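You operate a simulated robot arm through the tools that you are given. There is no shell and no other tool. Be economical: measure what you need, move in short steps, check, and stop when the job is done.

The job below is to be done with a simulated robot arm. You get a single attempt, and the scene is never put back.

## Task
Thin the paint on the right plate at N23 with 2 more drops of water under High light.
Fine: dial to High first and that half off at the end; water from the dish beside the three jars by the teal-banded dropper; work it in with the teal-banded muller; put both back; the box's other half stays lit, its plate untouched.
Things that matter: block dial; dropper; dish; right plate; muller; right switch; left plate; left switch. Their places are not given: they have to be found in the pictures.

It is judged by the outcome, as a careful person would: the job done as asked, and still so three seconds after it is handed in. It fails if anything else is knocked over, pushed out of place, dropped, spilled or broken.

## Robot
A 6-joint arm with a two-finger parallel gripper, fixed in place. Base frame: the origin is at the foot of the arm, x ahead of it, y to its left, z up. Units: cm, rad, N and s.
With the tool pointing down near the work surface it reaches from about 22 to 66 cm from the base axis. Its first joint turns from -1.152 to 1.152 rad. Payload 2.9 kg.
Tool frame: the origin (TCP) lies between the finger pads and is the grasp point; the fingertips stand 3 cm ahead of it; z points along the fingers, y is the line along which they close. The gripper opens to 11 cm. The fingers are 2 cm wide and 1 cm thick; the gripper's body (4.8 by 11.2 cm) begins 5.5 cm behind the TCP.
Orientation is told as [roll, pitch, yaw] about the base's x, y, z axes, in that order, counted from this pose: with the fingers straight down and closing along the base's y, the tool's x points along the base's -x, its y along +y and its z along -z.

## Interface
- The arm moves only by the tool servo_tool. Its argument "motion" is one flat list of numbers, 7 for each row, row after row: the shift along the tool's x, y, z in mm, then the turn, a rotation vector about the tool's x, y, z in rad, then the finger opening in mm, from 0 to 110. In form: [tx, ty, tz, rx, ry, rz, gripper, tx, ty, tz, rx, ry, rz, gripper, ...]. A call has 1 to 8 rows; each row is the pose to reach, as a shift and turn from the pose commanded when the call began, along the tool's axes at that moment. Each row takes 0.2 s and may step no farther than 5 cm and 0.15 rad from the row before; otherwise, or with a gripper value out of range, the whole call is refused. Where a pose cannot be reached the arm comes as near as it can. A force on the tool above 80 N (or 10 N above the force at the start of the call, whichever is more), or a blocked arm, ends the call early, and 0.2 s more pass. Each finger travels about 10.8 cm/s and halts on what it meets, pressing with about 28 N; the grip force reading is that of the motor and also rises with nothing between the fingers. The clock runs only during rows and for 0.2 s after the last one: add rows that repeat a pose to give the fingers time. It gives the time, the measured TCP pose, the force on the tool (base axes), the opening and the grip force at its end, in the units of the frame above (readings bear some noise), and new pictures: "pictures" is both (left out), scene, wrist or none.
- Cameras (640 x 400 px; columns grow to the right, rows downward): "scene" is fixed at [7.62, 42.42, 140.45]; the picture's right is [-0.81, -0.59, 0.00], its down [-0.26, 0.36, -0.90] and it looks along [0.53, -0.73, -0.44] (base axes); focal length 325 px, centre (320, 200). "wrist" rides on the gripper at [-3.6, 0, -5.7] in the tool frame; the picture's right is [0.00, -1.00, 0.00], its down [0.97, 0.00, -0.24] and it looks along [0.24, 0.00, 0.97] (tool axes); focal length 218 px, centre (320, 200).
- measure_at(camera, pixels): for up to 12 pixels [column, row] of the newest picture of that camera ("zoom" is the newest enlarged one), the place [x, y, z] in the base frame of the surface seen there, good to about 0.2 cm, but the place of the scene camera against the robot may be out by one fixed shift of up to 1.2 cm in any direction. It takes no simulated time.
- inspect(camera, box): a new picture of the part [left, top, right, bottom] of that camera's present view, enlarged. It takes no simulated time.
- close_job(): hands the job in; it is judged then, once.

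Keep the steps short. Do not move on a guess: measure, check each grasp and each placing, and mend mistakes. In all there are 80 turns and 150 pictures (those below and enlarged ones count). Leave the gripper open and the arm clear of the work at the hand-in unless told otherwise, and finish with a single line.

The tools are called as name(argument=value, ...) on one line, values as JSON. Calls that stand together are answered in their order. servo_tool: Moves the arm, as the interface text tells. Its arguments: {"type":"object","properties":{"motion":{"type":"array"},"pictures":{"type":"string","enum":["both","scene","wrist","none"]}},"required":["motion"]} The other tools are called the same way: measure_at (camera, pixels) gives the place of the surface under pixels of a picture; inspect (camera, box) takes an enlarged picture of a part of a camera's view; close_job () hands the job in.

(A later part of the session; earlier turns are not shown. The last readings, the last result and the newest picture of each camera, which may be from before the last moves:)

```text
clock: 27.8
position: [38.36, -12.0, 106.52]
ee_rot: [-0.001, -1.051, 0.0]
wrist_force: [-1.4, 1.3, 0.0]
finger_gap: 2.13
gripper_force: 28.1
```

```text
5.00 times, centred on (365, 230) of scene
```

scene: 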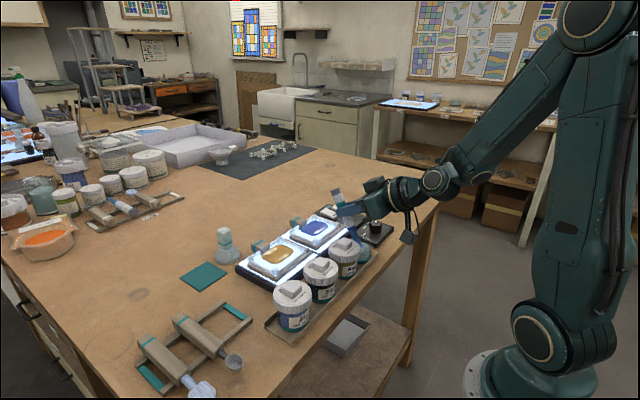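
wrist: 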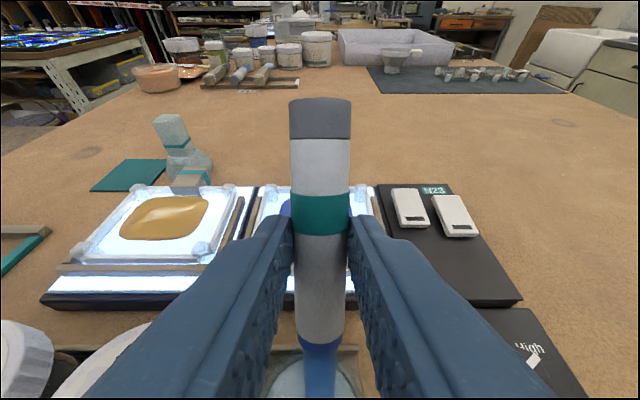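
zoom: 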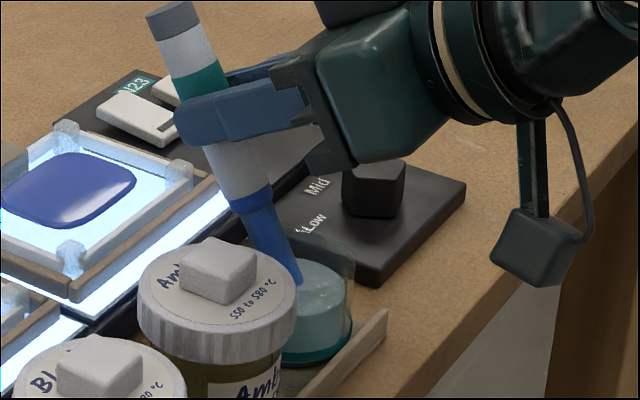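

Grip reads a constant 28 N regardless of the command. I'll lift out of the dish and look at the tip.

servo_tool(motion=[-24, 0, -14, 0, 0, 0, 17, -48, 0, -28, 0, 0, 0, 17], pictures="both")

inspect(camera="scene", box=[330, 190, 400, 260])

inspect(camera="wrist", box=[260, 320, 380, 400])

```text
clock: 28.4
position: [38.19, -12.03, 111.96]
ee_rot: [0.001, -1.051, 0.002]
wrist_force: [0.7, 1.0, -0.8]
finger_gap: 2.09
gripper_force: 27.8
```

scene: 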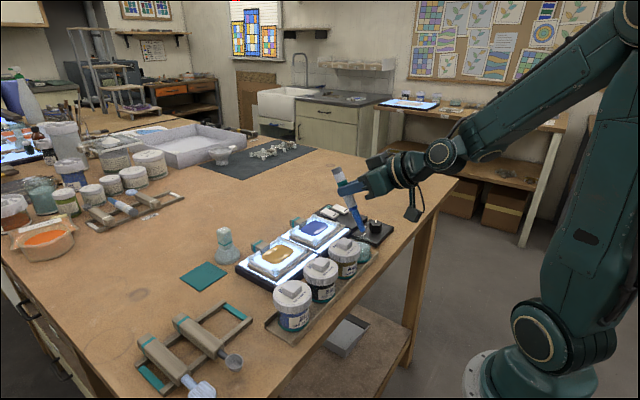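
wrist: 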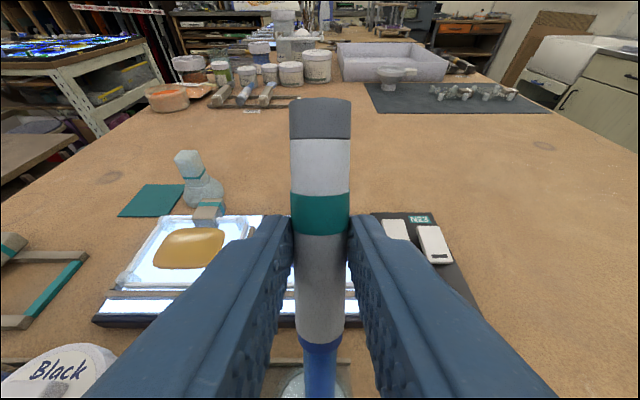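

```text
5.71 times, centred on (365, 225) of scene
```

zoom: 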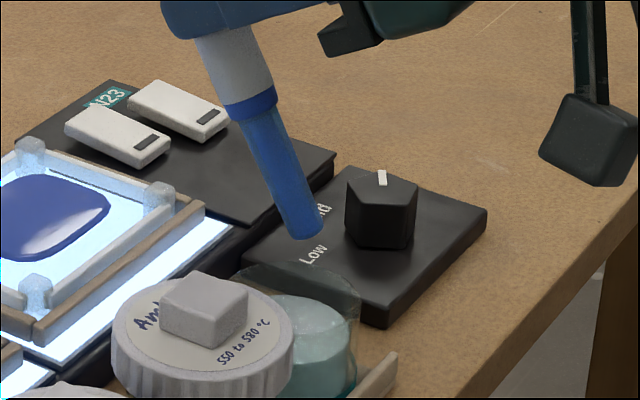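

```text
5.00 times, centred on (320, 360) of wrist
```

zoom: 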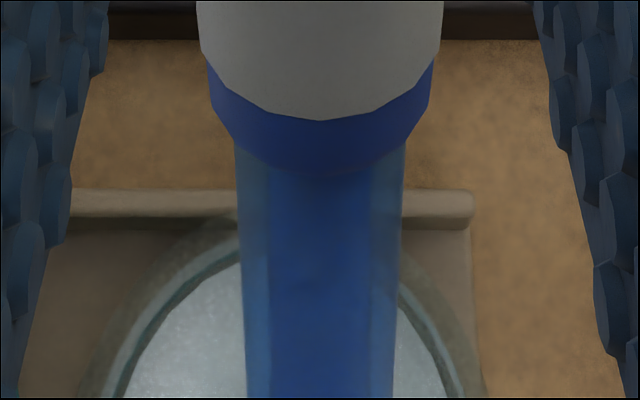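

The nozzle now shows a dark blue column, so it is loaded. I'll raise it and bring the tip above the right plate's paint at (48.3, -11.9), staying high.

servo_tool(motion=[-26, 0, -15, 0, 0, 0, 17, -47.4, 0, 22.3, 0, 0, 0, 17, -68.8, -1, 59.6, 0, 0, 0, 17, -90.2, -1, 96.9, 0, 0, 0, 17])

inspect(camera="scene", box=[270, 170, 390, 270])

```text
clock: 29.4
position: [51.19, -12.05, 114.91]
ee_rot: [0.001, -1.053, -0.001]
wrist_force: [0.1, 0.4, -2.0]
finger_gap: 2.13
gripper_force: 28.5
```

scene: 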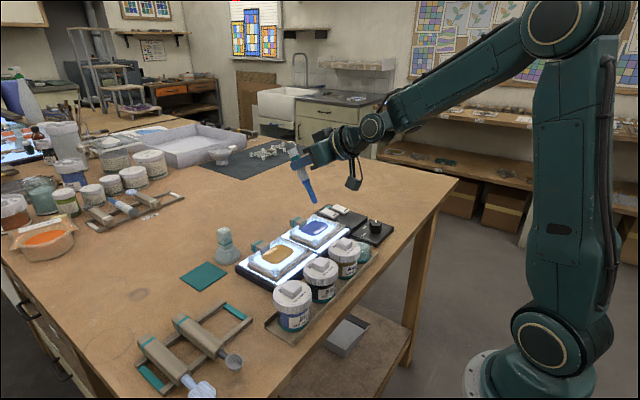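
wrist: 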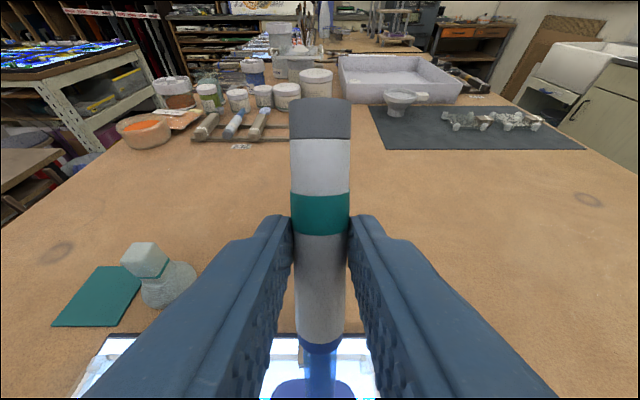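

```text
4.00 times, centred on (330, 220) of scene
```

zoom: 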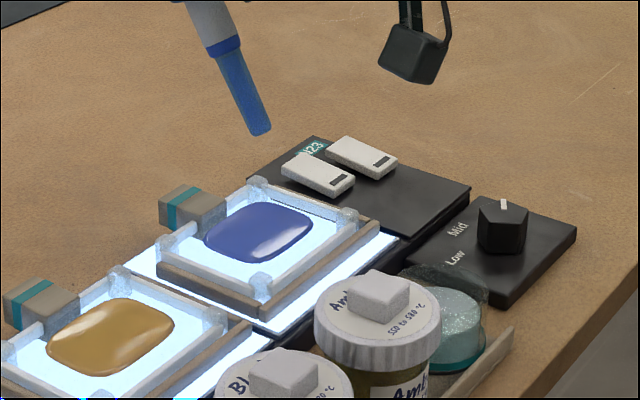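

measure_at(camera="zoom", pixels=[[260, 130], [258, 232], [215, 240], [305, 222], [255, 210], [255, 258]])

inspect(camera="wrist", box=[260, 320, 380, 400])

```text
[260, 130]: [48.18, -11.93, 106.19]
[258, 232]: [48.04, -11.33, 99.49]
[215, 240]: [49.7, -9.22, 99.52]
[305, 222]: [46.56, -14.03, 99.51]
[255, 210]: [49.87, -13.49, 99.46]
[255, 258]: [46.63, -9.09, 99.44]
```

```text
5.00 times, centred on (320, 360) of wrist
```

zoom: 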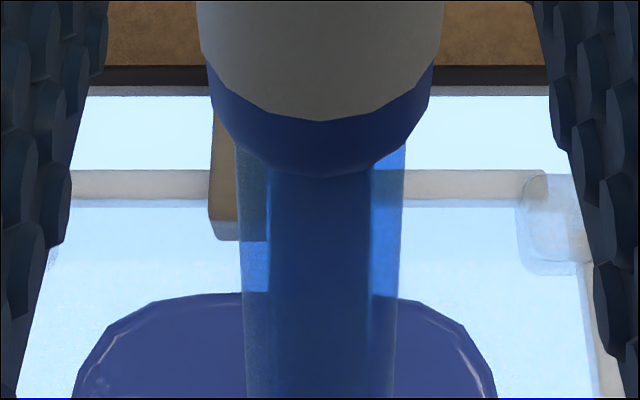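

The tip is over the paint centre, 6.5 cm up. I'll lower 4 cm and watch.

servo_tool(motion=[17, 0, 10, 0, 0, 0, 17, 34.7, 0, 19.9, 0, 0, 0, 17], pictures="none")

inspect(camera="scene", box=[280, 180, 380, 260])

inspect(camera="wrist", box=[240, 300, 400, 400])

```text
clock: 30.0
position: [51.25, -12.08, 110.93]
ee_rot: [-0.004, -1.051, 0.001]
wrist_force: [0.3, 0.2, -0.1]
finger_gap: 2.13
gripper_force: 28.1
```

```text
5.00 times, centred on (330, 220) of scene
```

zoom: 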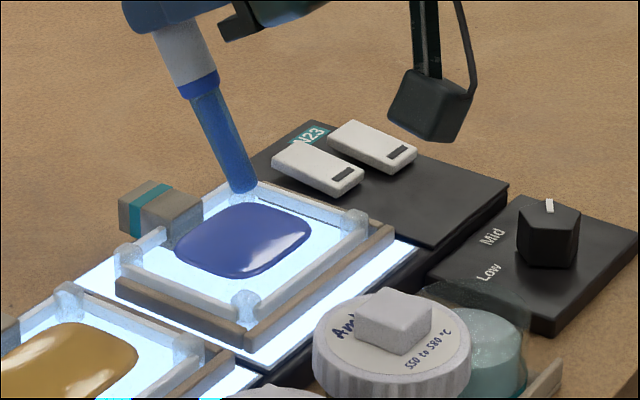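

```text
4.00 times, centred on (320, 350) of wrist
```

zoom: 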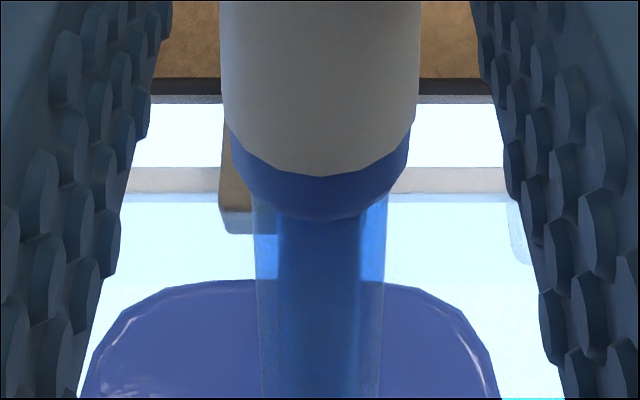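

No drop falls by itself. I'll try one squeeze pulse (command 0, then back to 17) and look.

servo_tool(motion=[0, 0, 0, 0, 0, 0, 0, 0, 0, 0, 0, 0, 0, 0, 0, 0, 0, 0, 0, 0, 19, 0, 0, 0, 0, 0, 0, 19], pictures="none")

inspect(camera="scene", box=[280, 180, 380, 260])

inspect(camera="wrist", box=[240, 300, 400, 400])

```text
clock: 31.0
position: [51.15, -12.07, 110.97]
ee_rot: [0.0, -1.051, 0.0]
wrist_force: [-0.6, -0.3, -0.5]
finger_gap: 2.11
gripper_force: 27.3
```

```text
5.00 times, centred on (330, 220) of scene
```

zoom: 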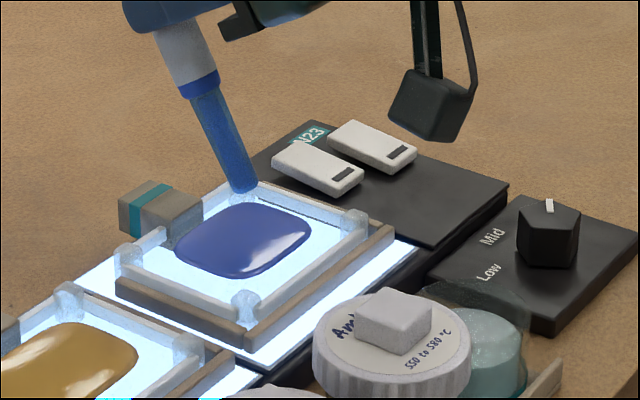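

```text
4.00 times, centred on (320, 350) of wrist
```

zoom: 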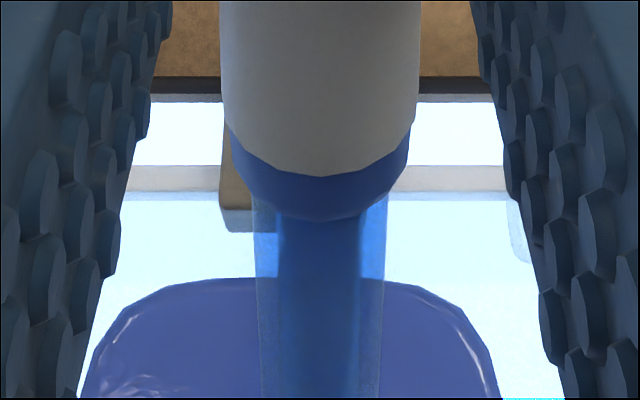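

No visible change. I'll lower another 1 cm (tip about 1.3 cm above the paint) and look again.

servo_tool(motion=[8.7, 0, 5, 0, 0, 0, 17, 8.7, 0, 5, 0, 0, 0, 17], pictures="none")

inspect(camera="scene", box=[290, 200, 350, 250])

```text
clock: 31.6
position: [51.24, -11.99, 109.97]
ee_rot: [0.0, -1.051, 0.001]
wrist_force: [-0.8, -0.7, -0.8]
finger_gap: 2.12
gripper_force: 28.1
```

```text
8.00 times, centred on (320, 225) of scene
```

zoom: 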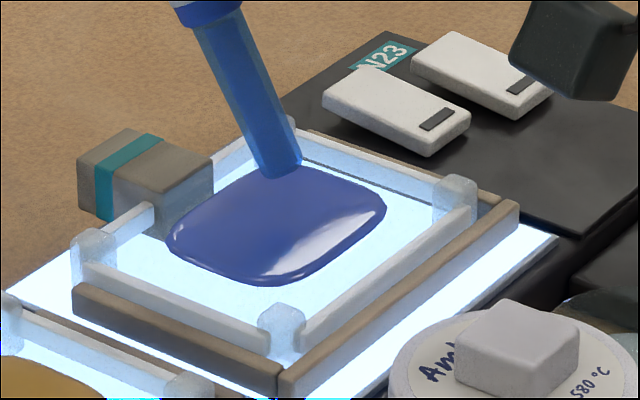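

servo_tool(motion=[6.1, 0, 3.5, 0, 0, 0, 17, 6.1, 0, 3.5, 0, 0, 0, 17], pictures="none")

inspect(camera="scene", box=[290, 200, 350, 250])

```text
clock: 32.2
position: [51.28, -12.01, 109.2]
ee_rot: [-0.001, -1.052, 0.0]
wrist_force: [-0.6, -0.2, -0.9]
finger_gap: 2.13
gripper_force: 28.2
```

```text
8.00 times, centred on (320, 225) of scene
```

zoom: 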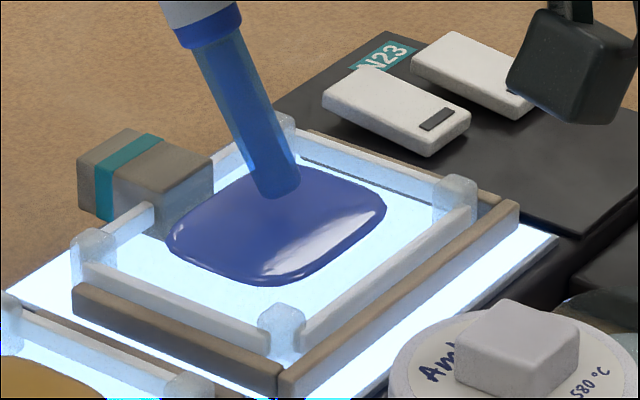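

Tip is now about 0.5 cm above the paint. I'll try the squeeze pulse here.

servo_tool(motion=[0, 0, 0, 0, 0, 0, 5, 0, 0, 0, 0, 0, 0, 5, 0, 0, 0, 0, 0, 0, 20, 0, 0, 0, 0, 0, 0, 20], pictures="none")

inspect(camera="scene", box=[290, 200, 350, 250])

inspect(camera="wrist", box=[240, 300, 400, 400])

measure_at(camera="scene", pixels=[[315.3, 223], [319, 232], [315, 226]])

```text
clock: 33.2
position: [51.19, -11.95, 109.23]
ee_rot: [-0.002, -1.052, -0.001]
wrist_force: [-1.0, -0.7, -1.9]
finger_gap: 2.12
gripper_force: 27.7
```

```text
8.00 times, centred on (320, 225) of scene
```

zoom: 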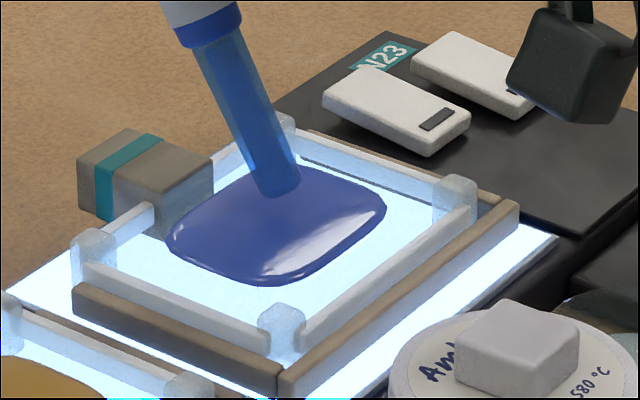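

```text
4.00 times, centred on (320, 350) of wrist
```

zoom: 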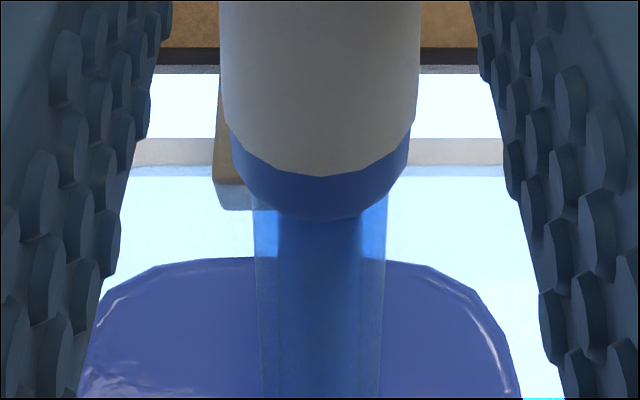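

```text
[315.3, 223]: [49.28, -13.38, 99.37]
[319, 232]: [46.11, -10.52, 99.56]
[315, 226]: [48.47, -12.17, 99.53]
```

Still no change. The tilt may matter, so I'll raise 1.5 cm and turn the dropper to near vertical about its tip.

servo_tool(motion=[-13, 0, -7.5, 0, 0, 0, 17, -8.9, 0, -20.2, 0, -0.13, 0, 17, -2.7, 0, -33.2, 0, -0.27, 0, 17, 4.6, 0, -44.3, 0, -0.4, 0, 17])

inspect(camera="scene", box=[280, 180, 400, 270])

```text
clock: 34.2
position: [47.05, -12.02, 111.12]
ee_rot: [-0.003, -1.454, 0.002]
wrist_force: [0.4, -0.5, -2.2]
finger_gap: 2.13
gripper_force: 27.5
```

scene: 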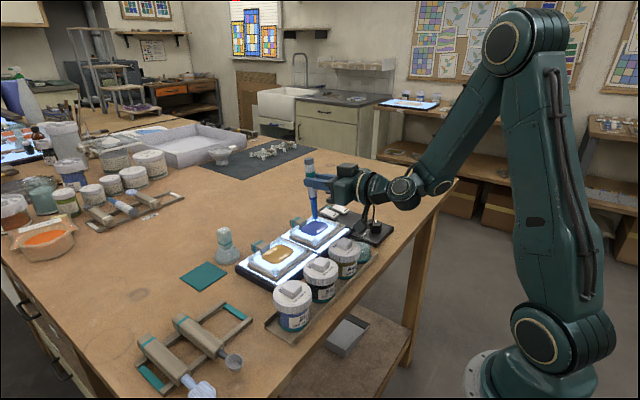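
wrist: 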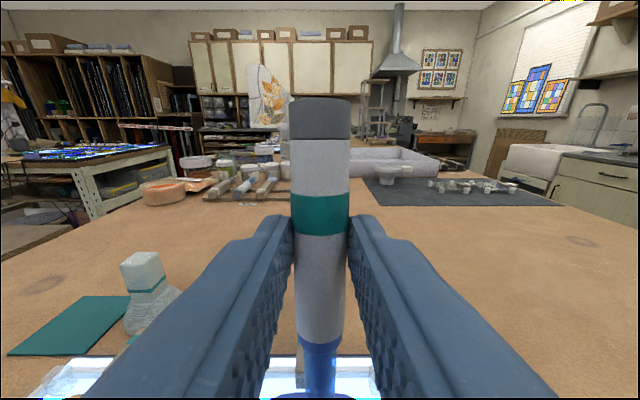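

```text
4.44 times, centred on (340, 225) of scene
```

zoom: 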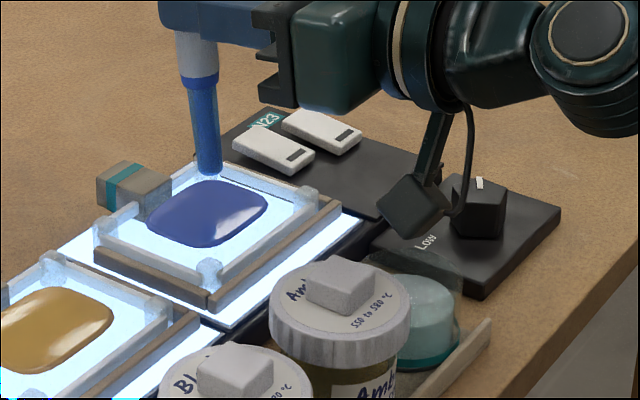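

Near vertical now. I'll try a squeeze pulse here.

servo_tool(motion=[0, 0, 0, 0, 0, 0, 5, 0, 0, 0, 0, 0, 0, 5, 0, 0, 0, 0, 0, 0, 20, 0, 0, 0, 0, 0, 0, 20], pictures="none")

inspect(camera="scene", box=[280, 180, 400, 270])

measure_at(camera="scene", pixels=[[314, 216], [314, 218], [366, 230], [360, 232], [318, 228]])

```text
clock: 35.2
position: [47.23, -12.04, 111.12]
ee_rot: [-0.004, -1.454, 0.002]
wrist_force: [1.2, -0.2, -0.3]
finger_gap: 2.08
gripper_force: 27.1
```

```text
4.44 times, centred on (340, 225) of scene
```

zoom: 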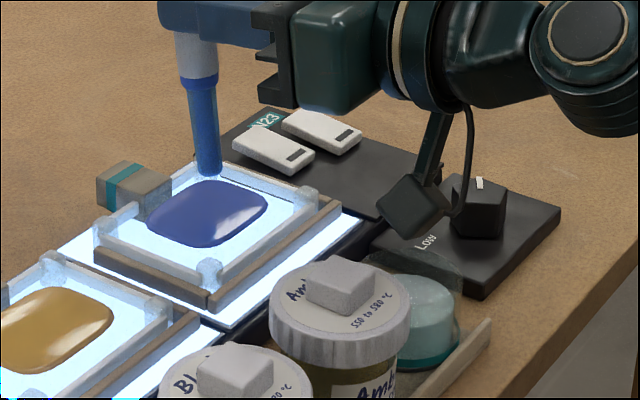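

```text
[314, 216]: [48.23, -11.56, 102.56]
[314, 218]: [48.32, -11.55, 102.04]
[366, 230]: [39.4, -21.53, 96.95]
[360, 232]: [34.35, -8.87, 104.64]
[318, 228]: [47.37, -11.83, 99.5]
```

Nothing falls. The hanging camera is close to the Amber jar in this pose, so I'll tilt back to 60° about the tip before going lower.

servo_tool(motion=[-2.4, 0, 13.1, 0, 0.13, 0, 17, -3.1, 0, 27.5, 0, 0.27, 0, 17, -1.8, 0, 40.8, 0, 0.4, 0, 17], pictures="none")

```text
clock: 36.0
position: [51.01, -12.0, 110.66]
ee_rot: [0.0, -1.049, -0.003]
wrist_force: [-0.7, 0.0, -0.4]
finger_gap: 2.12
gripper_force: 28.3
```

servo_tool(motion=[8, 0, 4.5, 0, 0, 0, 17, 15.6, 0, 9, 0, 0, 0, 17], pictures="none")

inspect(camera="scene", box=[290, 200, 350, 250])

```text
clock: 36.6
position: [51.05, -11.9, 108.92]
ee_rot: [-0.002, -1.052, 0.0]
wrist_force: [0.2, -0.5, -0.9]
finger_gap: 2.12
gripper_force: 28.3
```

```text
8.00 times, centred on (320, 225) of scene
```

zoom: 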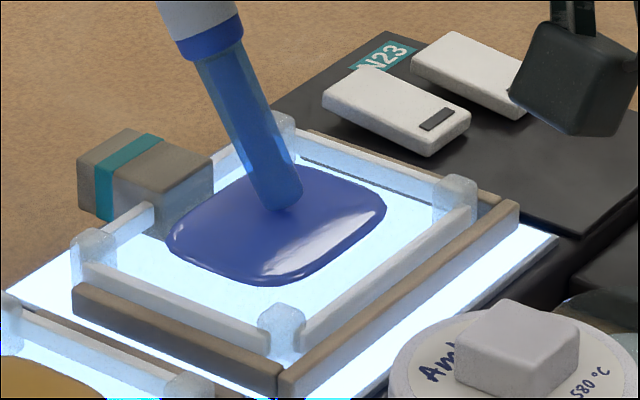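

The nozzle looks a bit lighter. I'll check it in the wrist view.

inspect(camera="wrist", box=[240, 300, 400, 400])

```text
4.00 times, centred on (320, 350) of wrist
```

zoom: 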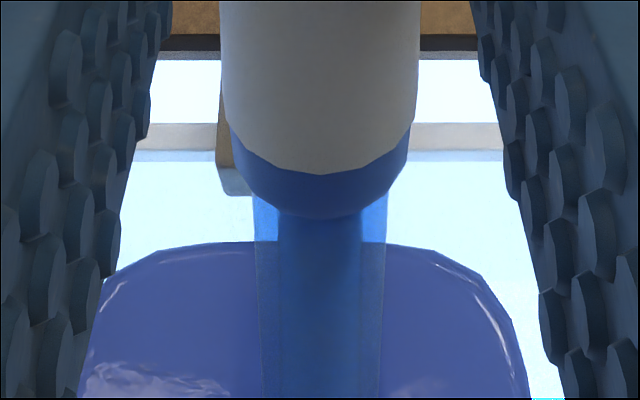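

It seems lighter, so possibly one drop left on coming close. I'll rise 3 cm and compare the nozzle and the paint.

servo_tool(motion=[-13, 0, -7.5, 0, 0, 0, 17, -26, 0, -15, 0, 0, 0, 17])

inspect(camera="scene", box=[290, 190, 350, 240])

inspect(camera="wrist", box=[240, 300, 400, 400])

```text
clock: 37.2
position: [51.07, -11.78, 112.07]
ee_rot: [0.002, -1.05, 0.0]
wrist_force: [0.3, 0.6, -1.0]
finger_gap: 2.12
gripper_force: 28.2
```

scene: 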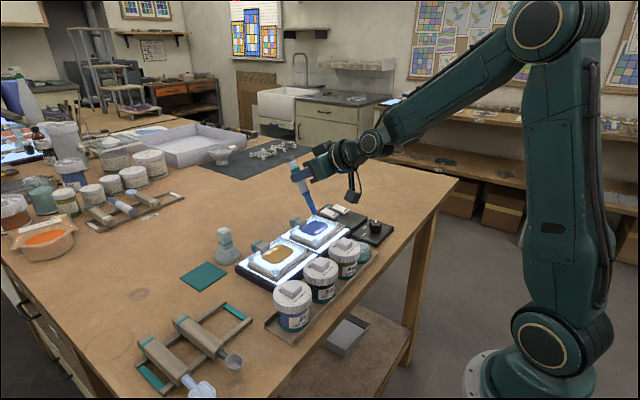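
wrist: 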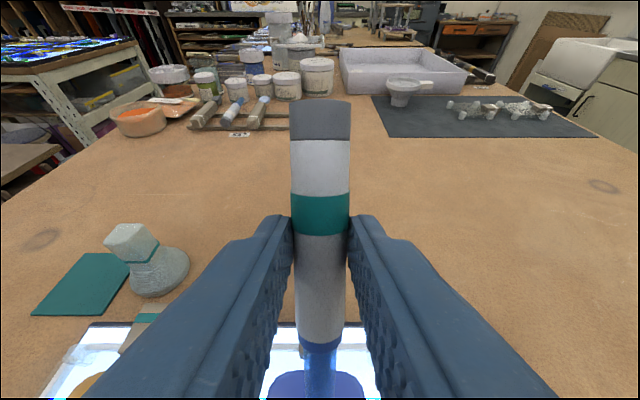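

```text
8.00 times, centred on (320, 215) of scene
```

zoom: 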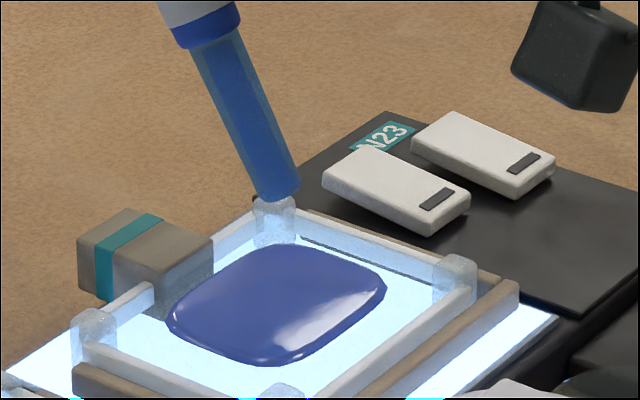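

```text
4.00 times, centred on (320, 350) of wrist
```

zoom: 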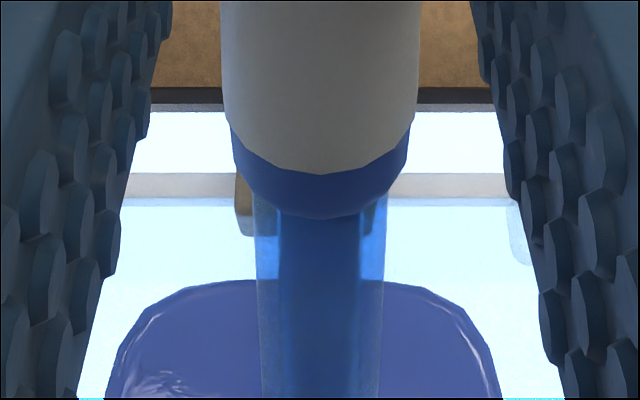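

inspect(camera="scene", box=[280, 180, 380, 260])

```text
5.00 times, centred on (330, 220) of scene
```

zoom: 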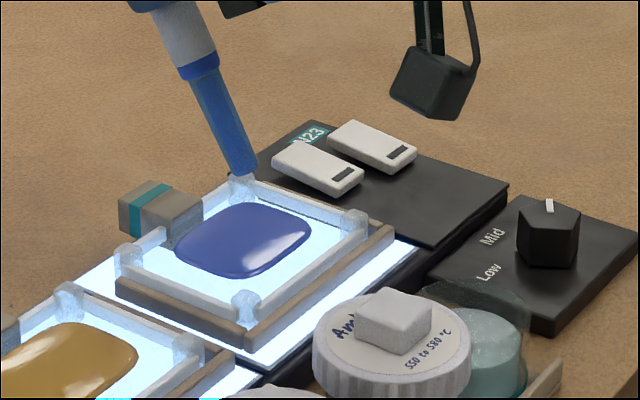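

The paint looks a touch lighter, and so does the nozzle, which fits one drop released at the close approach. I'll repeat exactly one approach to the same height.

servo_tool(motion=[13.5, 0, 8, 0, 0, 0, 17, 27, 0, 15.6, 0, 0, 0, 17], pictures="none")

inspect(camera="scene", box=[290, 200, 350, 250])

inspect(camera="wrist", box=[240, 300, 400, 400])

```text
clock: 37.8
position: [51.13, -11.95, 108.87]
ee_rot: [0.001, -1.053, 0.0]
wrist_force: [-0.1, 0.5, -1.1]
finger_gap: 2.11
gripper_force: 27.4
```

```text
8.00 times, centred on (320, 225) of scene
```

zoom: 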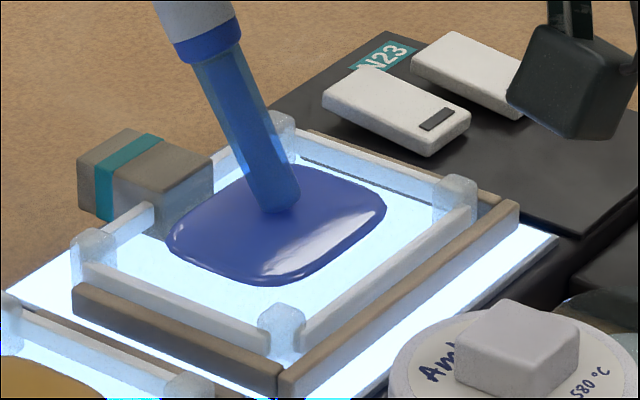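

```text
4.00 times, centred on (320, 350) of wrist
```

zoom: 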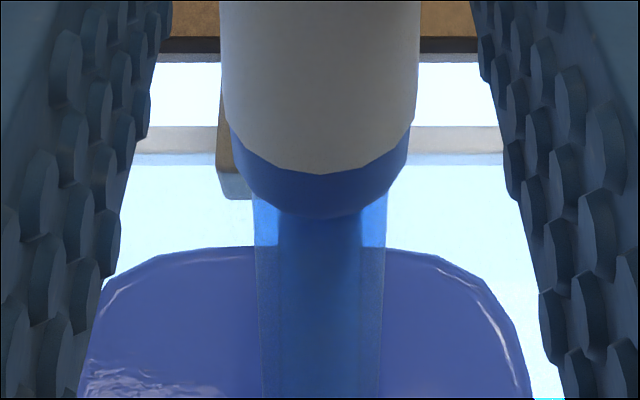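

Inconclusive — nozzle and paint look the same as before. I'll lower 4 mm more, slowly, towards contact.

servo_tool(motion=[1.7, 0, 1, 0, 0, 0, 17, 3.5, 0, 2, 0, 0, 0, 17, 3.5, 0, 2, 0, 0, 0, 17], pictures="none")

inspect(camera="scene", box=[290, 200, 350, 250])

inspect(camera="wrist", box=[240, 300, 400, 400])

```text
clock: 38.6
position: [51.14, -11.93, 108.77]
ee_rot: [-0.005, -1.058, 0.004]
wrist_force: [-0.3, -0.4, 15.3]
finger_gap: 2.11
gripper_force: 28.1
```

```text
8.00 times, centred on (320, 225) of scene
```

zoom: 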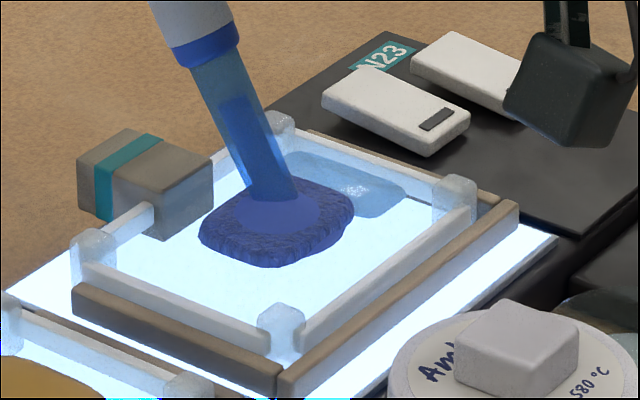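

```text
4.00 times, centred on (320, 350) of wrist
```

zoom: 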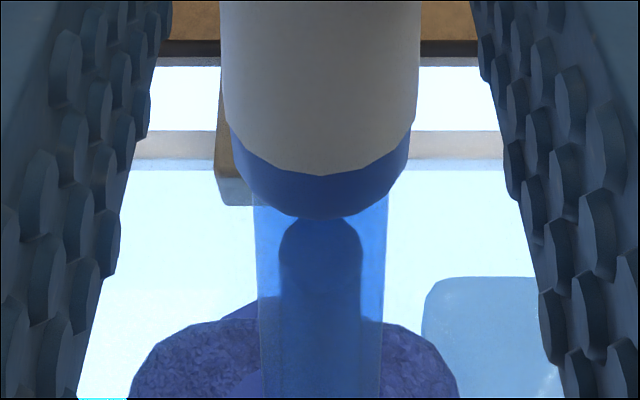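

Contact at 15 N released water: a puddle appeared, the paint changed, and the column dropped. I'll rise straight away to count.

servo_tool(motion=[-10, 0, -5.8, 0, 0, 0, 17, -21, 0, -12, 0, 0, 0, 17])

inspect(camera="scene", box=[290, 190, 350, 240])

inspect(camera="wrist", box=[240, 300, 400, 400])

```text
clock: 39.2
position: [51.06, -11.96, 111.03]
ee_rot: [0.001, -1.047, -0.001]
wrist_force: [-0.3, 0.6, -0.8]
finger_gap: 2.11
gripper_force: 28.0
```

scene: 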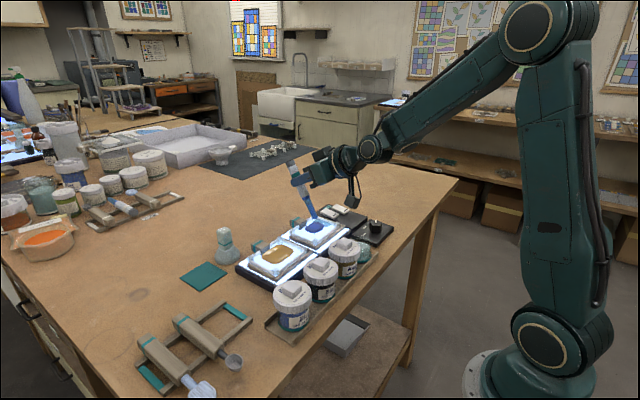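
wrist: 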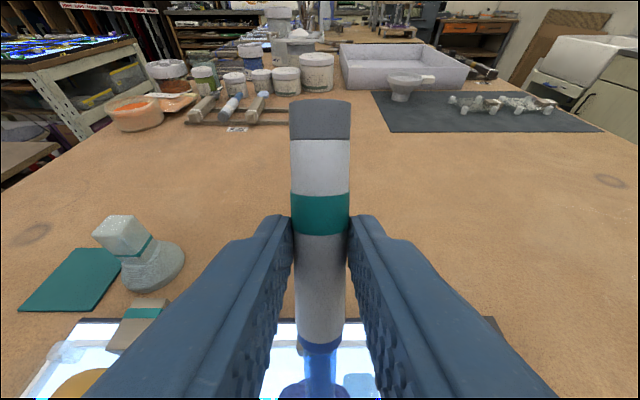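

```text
8.00 times, centred on (320, 215) of scene
```

zoom: 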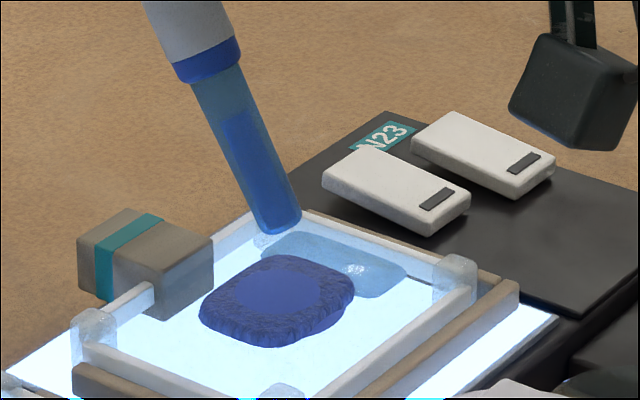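

```text
4.00 times, centred on (320, 350) of wrist
```

zoom: 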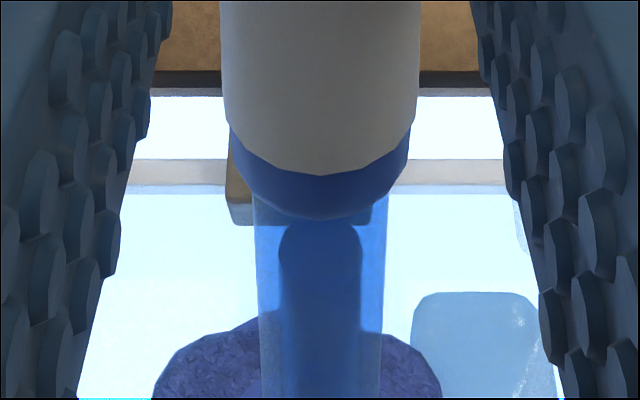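

One press gives one drop: the column fell one notch. I'll press once more, identically, and rise.

servo_tool(motion=[10, 0, 5.8, 0, 0, 0, 17, 17.5, 0, 10, 0, 0, 0, 17, 21, 0, 12, 0, 0, 0, 17, 21, 0, 12, 0, 0, 0, 17], pictures="none")

servo_tool(motion=[-10, 0, -5.8, 0, 0, 0, 17, -26, 0, -15, 0, 0, 0, 17], pictures="none")

inspect(camera="scene", box=[290, 190, 350, 240])

inspect(camera="wrist", box=[240, 300, 400, 400])

```text
clock: 40.2
position: [51.25, -11.94, 108.68]
ee_rot: [-0.003, -1.055, 0.002]
wrist_force: [-1.6, -0.6, 10.6]
finger_gap: 2.13
gripper_force: 28.0
```

```text
clock: 40.8
position: [50.97, -11.99, 111.57]
ee_rot: [0.003, -1.052, -0.002]
wrist_force: [-0.2, 0.2, -1.2]
finger_gap: 2.11
gripper_force: 28.1
```

```text
8.00 times, centred on (320, 215) of scene
```

zoom: 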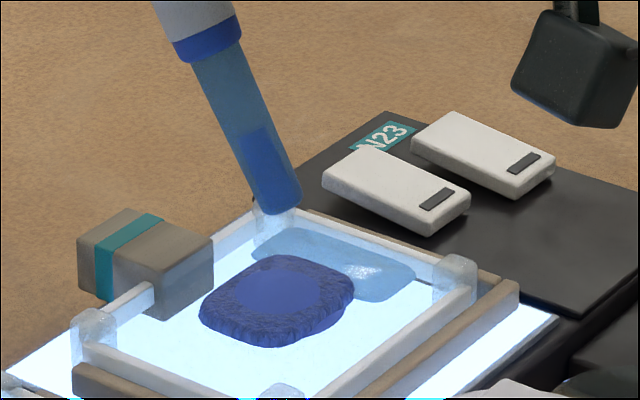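

```text
4.00 times, centred on (320, 350) of wrist
```

zoom: 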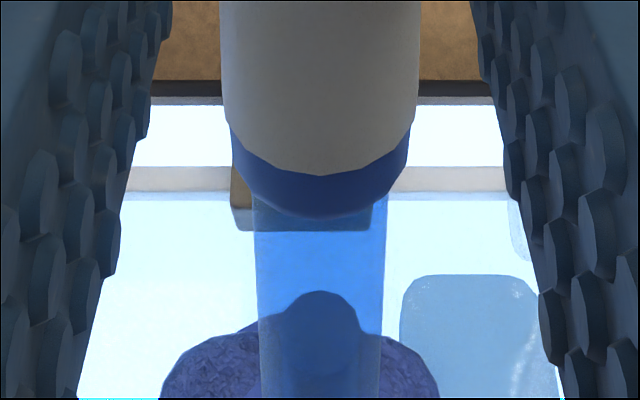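

Two drops are delivered: the column fell two notches. Now I'll carry the dropper back to its rack, first up and across.

servo_tool(motion=[-35, 0, -20, 0, 0, 0, 17, -69, 0, -40, 0, 0, 0, 17, -65, 46, -48, 0, 0, 0, 17, -60, 92, -55, 0, 0, 0, 17, -56, 138, -63, 0, 0, 0, 17, -51, 184, -71, 0, 0, 0, 17, -47, 230, -79, 0, 0, 0, 17, -42, 276, -87, 0, 0, 0, 17], pictures="none")

```text
clock: 42.6
position: [45.51, 15.5, 119.56]
ee_rot: [0.0, -1.053, -0.002]
wrist_force: [-0.1, 0.2, -1.0]
finger_gap: 2.11
gripper_force: 27.9
```

servo_tool(motion=[0, 7, -1, 0, 0.1315, 0, 17, 0, 14, -1, 0, 0.263, 0, 17, 1, 21, -2, 0, 0.3945, 0, 17, 1, 27, -2, 0, 0.526, 0, 17, 1, 27, -2, 0, 0.6575, 0, 17, 2, 27, -3, 0, 0.789, 0, 17, 2, 27, -3, 0, 0.9205, 0, 17, 2, 27, -3, 0, 1.052, 0, 17])

```text
clock: 44.4
position: [45.22, 18.35, 119.45]
ee_rot: [-0.002, 0.002, 0.0]
wrist_force: [-0.1, -0.5, -0.3]
finger_gap: 2.1
gripper_force: 27.9
```

scene: 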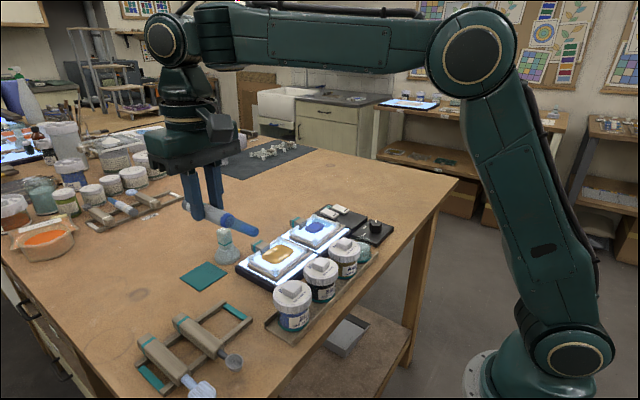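
wrist: 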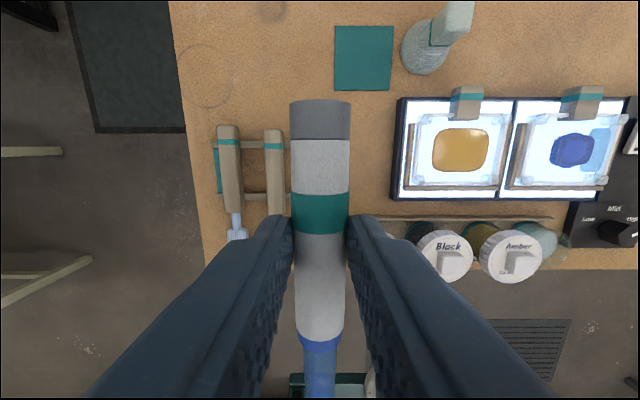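

Aligned over its rack place. I'll lower it to near the original grasp height (99.5).

servo_tool(motion=[0, -1, 48, 0, 0, 0, 17, 0, -1, 96, 0, 0, 0, 17, 0, -1, 140, 0, 0, 0, 17, 0, -1, 180, 0, 0, 0, 17, 0, -1, 192, 0, 0, 0, 17, 0, -1, 198, 0, 0, 0, 17])

```text
clock: 45.8
position: [45.24, 18.29, 99.64]
ee_rot: [0.0, -0.001, 0.0]
wrist_force: [-3.7, -1.5, 8.8]
finger_gap: 2.12
gripper_force: 28.3
```

scene: 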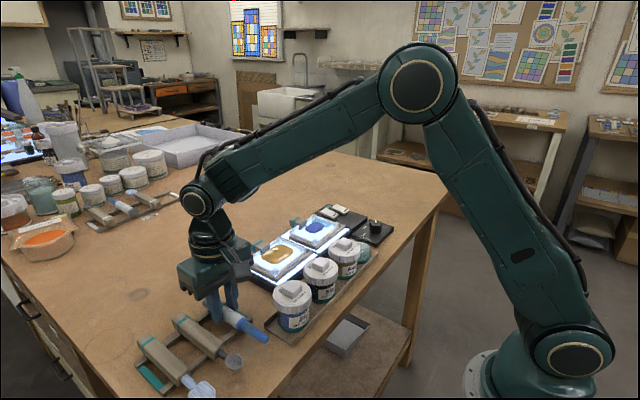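
wrist: 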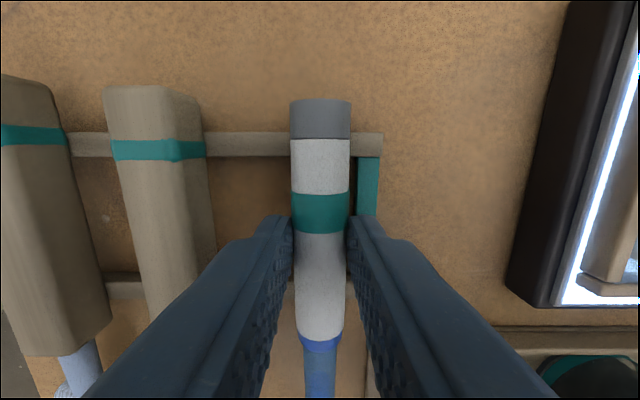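

It touches the rails lightly (9 N). I'll open gently and rise.

servo_tool(motion=[0, 0, 0, 0, 0, 0, 24, 0, 0, 0, 0, 0, 0, 32, 0, 0, 0, 0, 0, 0, 42, 0, 0, -45, 0, 0, 0, 42, 0, 0, -90, 0, 0, 0, 42, 0, 0, -135, 0, 0, 0, 60])

inspect(camera="scene", box=[130, 270, 290, 370])

inspect(camera="wrist", box=[310, 0, 640, 200])

```text
clock: 47.2
position: [45.25, 18.14, 113.2]
ee_rot: [0.0, 0.002, -0.001]
wrist_force: [0.3, 0.2, -0.3]
finger_gap: 6.0
gripper_force: 0.0
```

scene: 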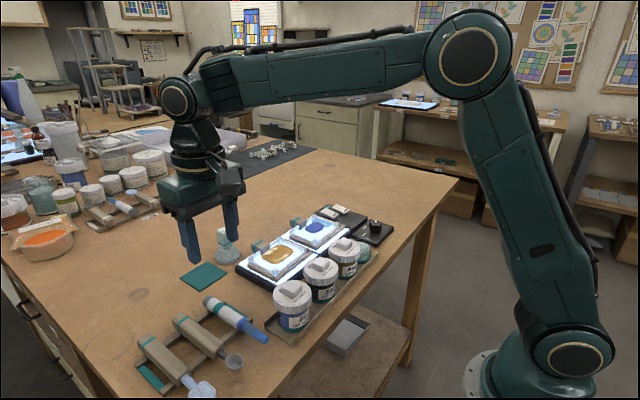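
wrist: 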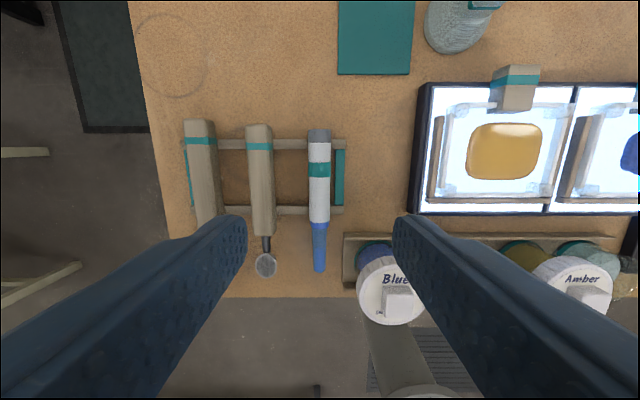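

```text
4.00 times, centred on (210, 320) of scene
```

zoom: 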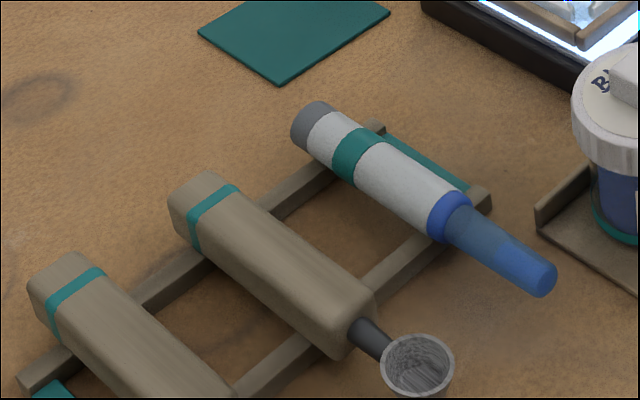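

```text
1.94 times, centred on (475, 100) of wrist
```

zoom: 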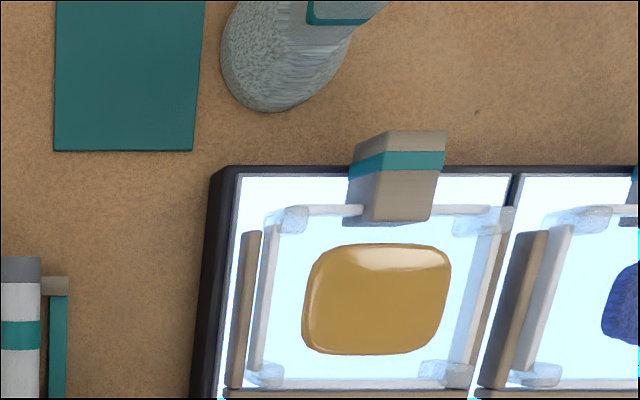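

The dropper lies back in its place. Now the muller: I'll move to view it from above.

servo_tool(motion=[-18, -30, -30, 0, 0, 0, 60, -42, -65, -60, 0, 0, 0, 60, -70, -100, -60, 0, 0, 0, 60])

inspect(camera="scene", box=[180, 210, 280, 290])

```text
refused: row 2 steps farther than a row can; nothing moved
```

```text
5.00 times, centred on (230, 250) of scene
```

zoom: 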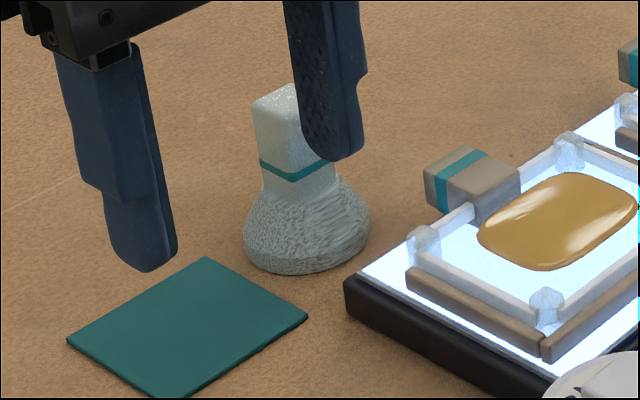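

servo_tool(motion=[-15, -25, -30, 0, 0, 0, 60, -35, -55, -60, 0, 0, 0, 60, -55, -90, -80, 0, 0, 0, 60, -70, -105, -80, 0, 0, 0, 60])

```text
clock: 48.2
position: [52.58, 7.76, 121.14]
ee_rot: [-0.001, 0.001, 0.0]
wrist_force: [0.2, -0.9, -0.6]
finger_gap: 5.98
gripper_force: 0.0
```

scene: 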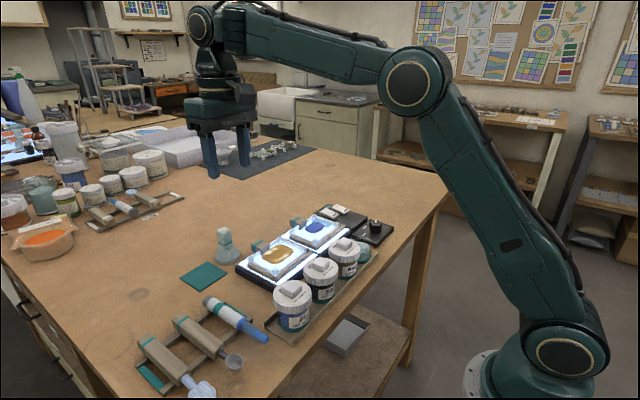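
wrist: 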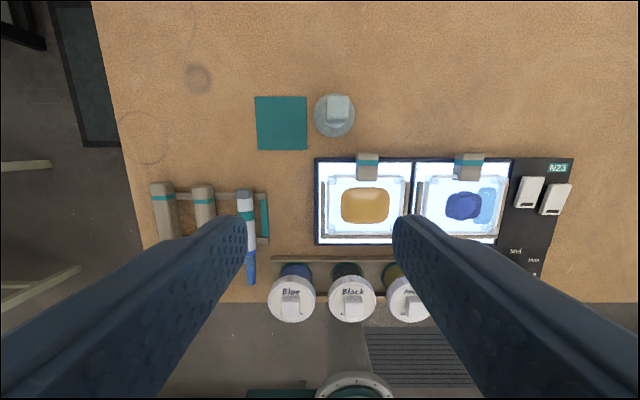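

inspect(camera="wrist", box=[240, 80, 400, 180])

inspect(camera="scene", box=[180, 210, 280, 290])

measure_at(camera="wrist", pixels=[[338, 105], [329, 97], [348, 97], [329, 119], [348, 119], [318, 115], [353, 128], [334, 133], [368, 160], [469, 160], [487, 205], [462, 205]])

```text
4.00 times, centred on (320, 130) of wrist
```

zoom: 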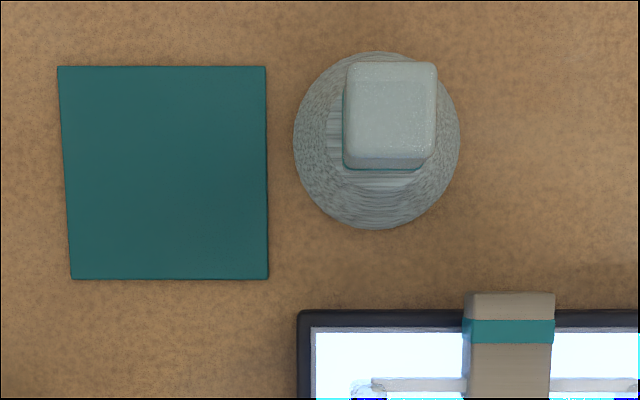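

```text
5.00 times, centred on (230, 250) of scene
```

zoom: 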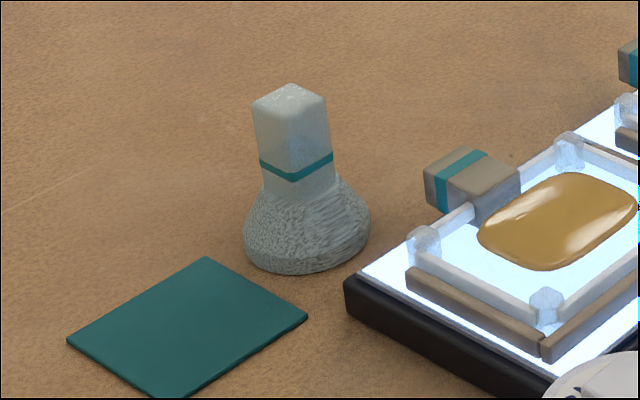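

```text
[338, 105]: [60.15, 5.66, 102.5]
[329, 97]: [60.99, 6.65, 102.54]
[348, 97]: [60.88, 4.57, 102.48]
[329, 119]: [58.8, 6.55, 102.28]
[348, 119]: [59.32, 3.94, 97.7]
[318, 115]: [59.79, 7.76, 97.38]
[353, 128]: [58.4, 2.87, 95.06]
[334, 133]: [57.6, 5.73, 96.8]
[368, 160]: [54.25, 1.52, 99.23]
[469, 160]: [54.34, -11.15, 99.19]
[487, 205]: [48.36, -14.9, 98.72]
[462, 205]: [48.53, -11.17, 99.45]
```

Muller handle is square, about 2.1 cm, centred at (59.9, 5.6), top z=102.5. I'll approach above it first.

servo_tool(motion=[-30, -10, 25, 0, 0, 0, 50, -60, -20, 60, 0, 0, 0, 50, -73, -22, 105, 0, 0, 0, 50, -73, -22, 130, 0, 0, 0, 50], pictures="wrist")

```text
clock: 49.2
position: [59.66, 5.35, 108.16]
ee_rot: [-0.001, 0.001, -0.001]
wrist_force: [-0.3, 0.2, 1.2]
finger_gap: 5.03
gripper_force: 0.0
```

wrist: 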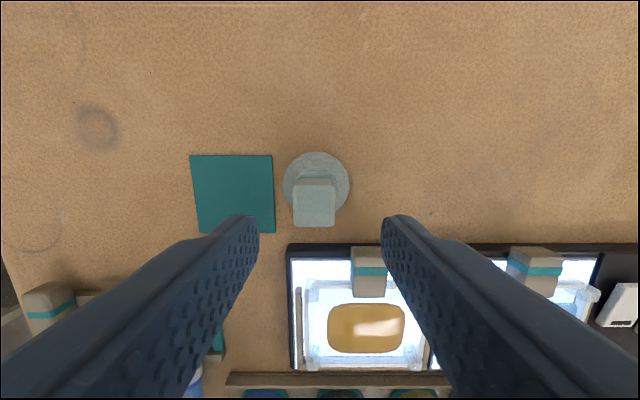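

measure_at(camera="wrist", pixels=[[314, 205], [296, 190], [333, 190], [296, 222], [333, 222], [318, 170]])

servo_tool(motion=[-2, 2, 30, 0, 0, 0, 50, -2, 2, 61, 0, 0, 0, 50], pictures="wrist")

```text
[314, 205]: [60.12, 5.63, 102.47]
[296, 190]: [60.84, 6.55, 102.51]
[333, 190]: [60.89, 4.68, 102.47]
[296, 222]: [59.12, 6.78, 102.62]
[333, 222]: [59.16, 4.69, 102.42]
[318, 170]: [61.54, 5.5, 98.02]
```

```text
clock: 49.8
position: [59.67, 5.85, 102.12]
ee_rot: [0.002, 0.0, 0.001]
wrist_force: [0.3, -0.2, 0.0]
finger_gap: 4.99
gripper_force: 0.1
```

wrist: 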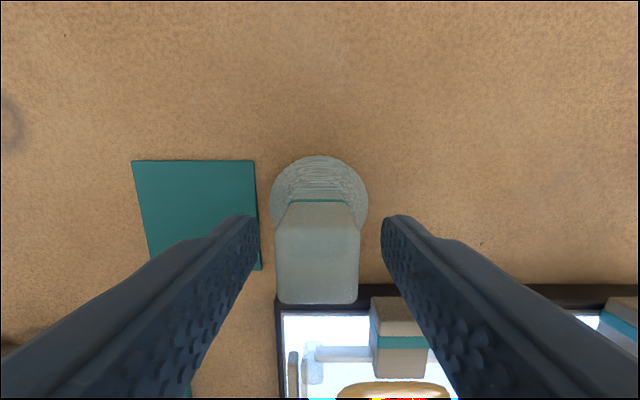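

Centred; I'll shift 3 mm in x and close on the handle.

servo_tool(motion=[-3, 0, 0, 0, 0, 0, 50, -3, 0, 0, 0, 0, 0, 30, -3, 0, 0, 0, 0, 0, 20, -3, 0, 0, 0, 0, 0, 15, -3, 0, 0, 0, 0, 0, 15], pictures="none")

```text
clock: 51.0
position: [59.84, 5.6, 102.07]
ee_rot: [0.0, 0.002, 0.0]
wrist_force: [0.3, 0.6, -0.2]
finger_gap: 2.38
gripper_force: 28.0
```

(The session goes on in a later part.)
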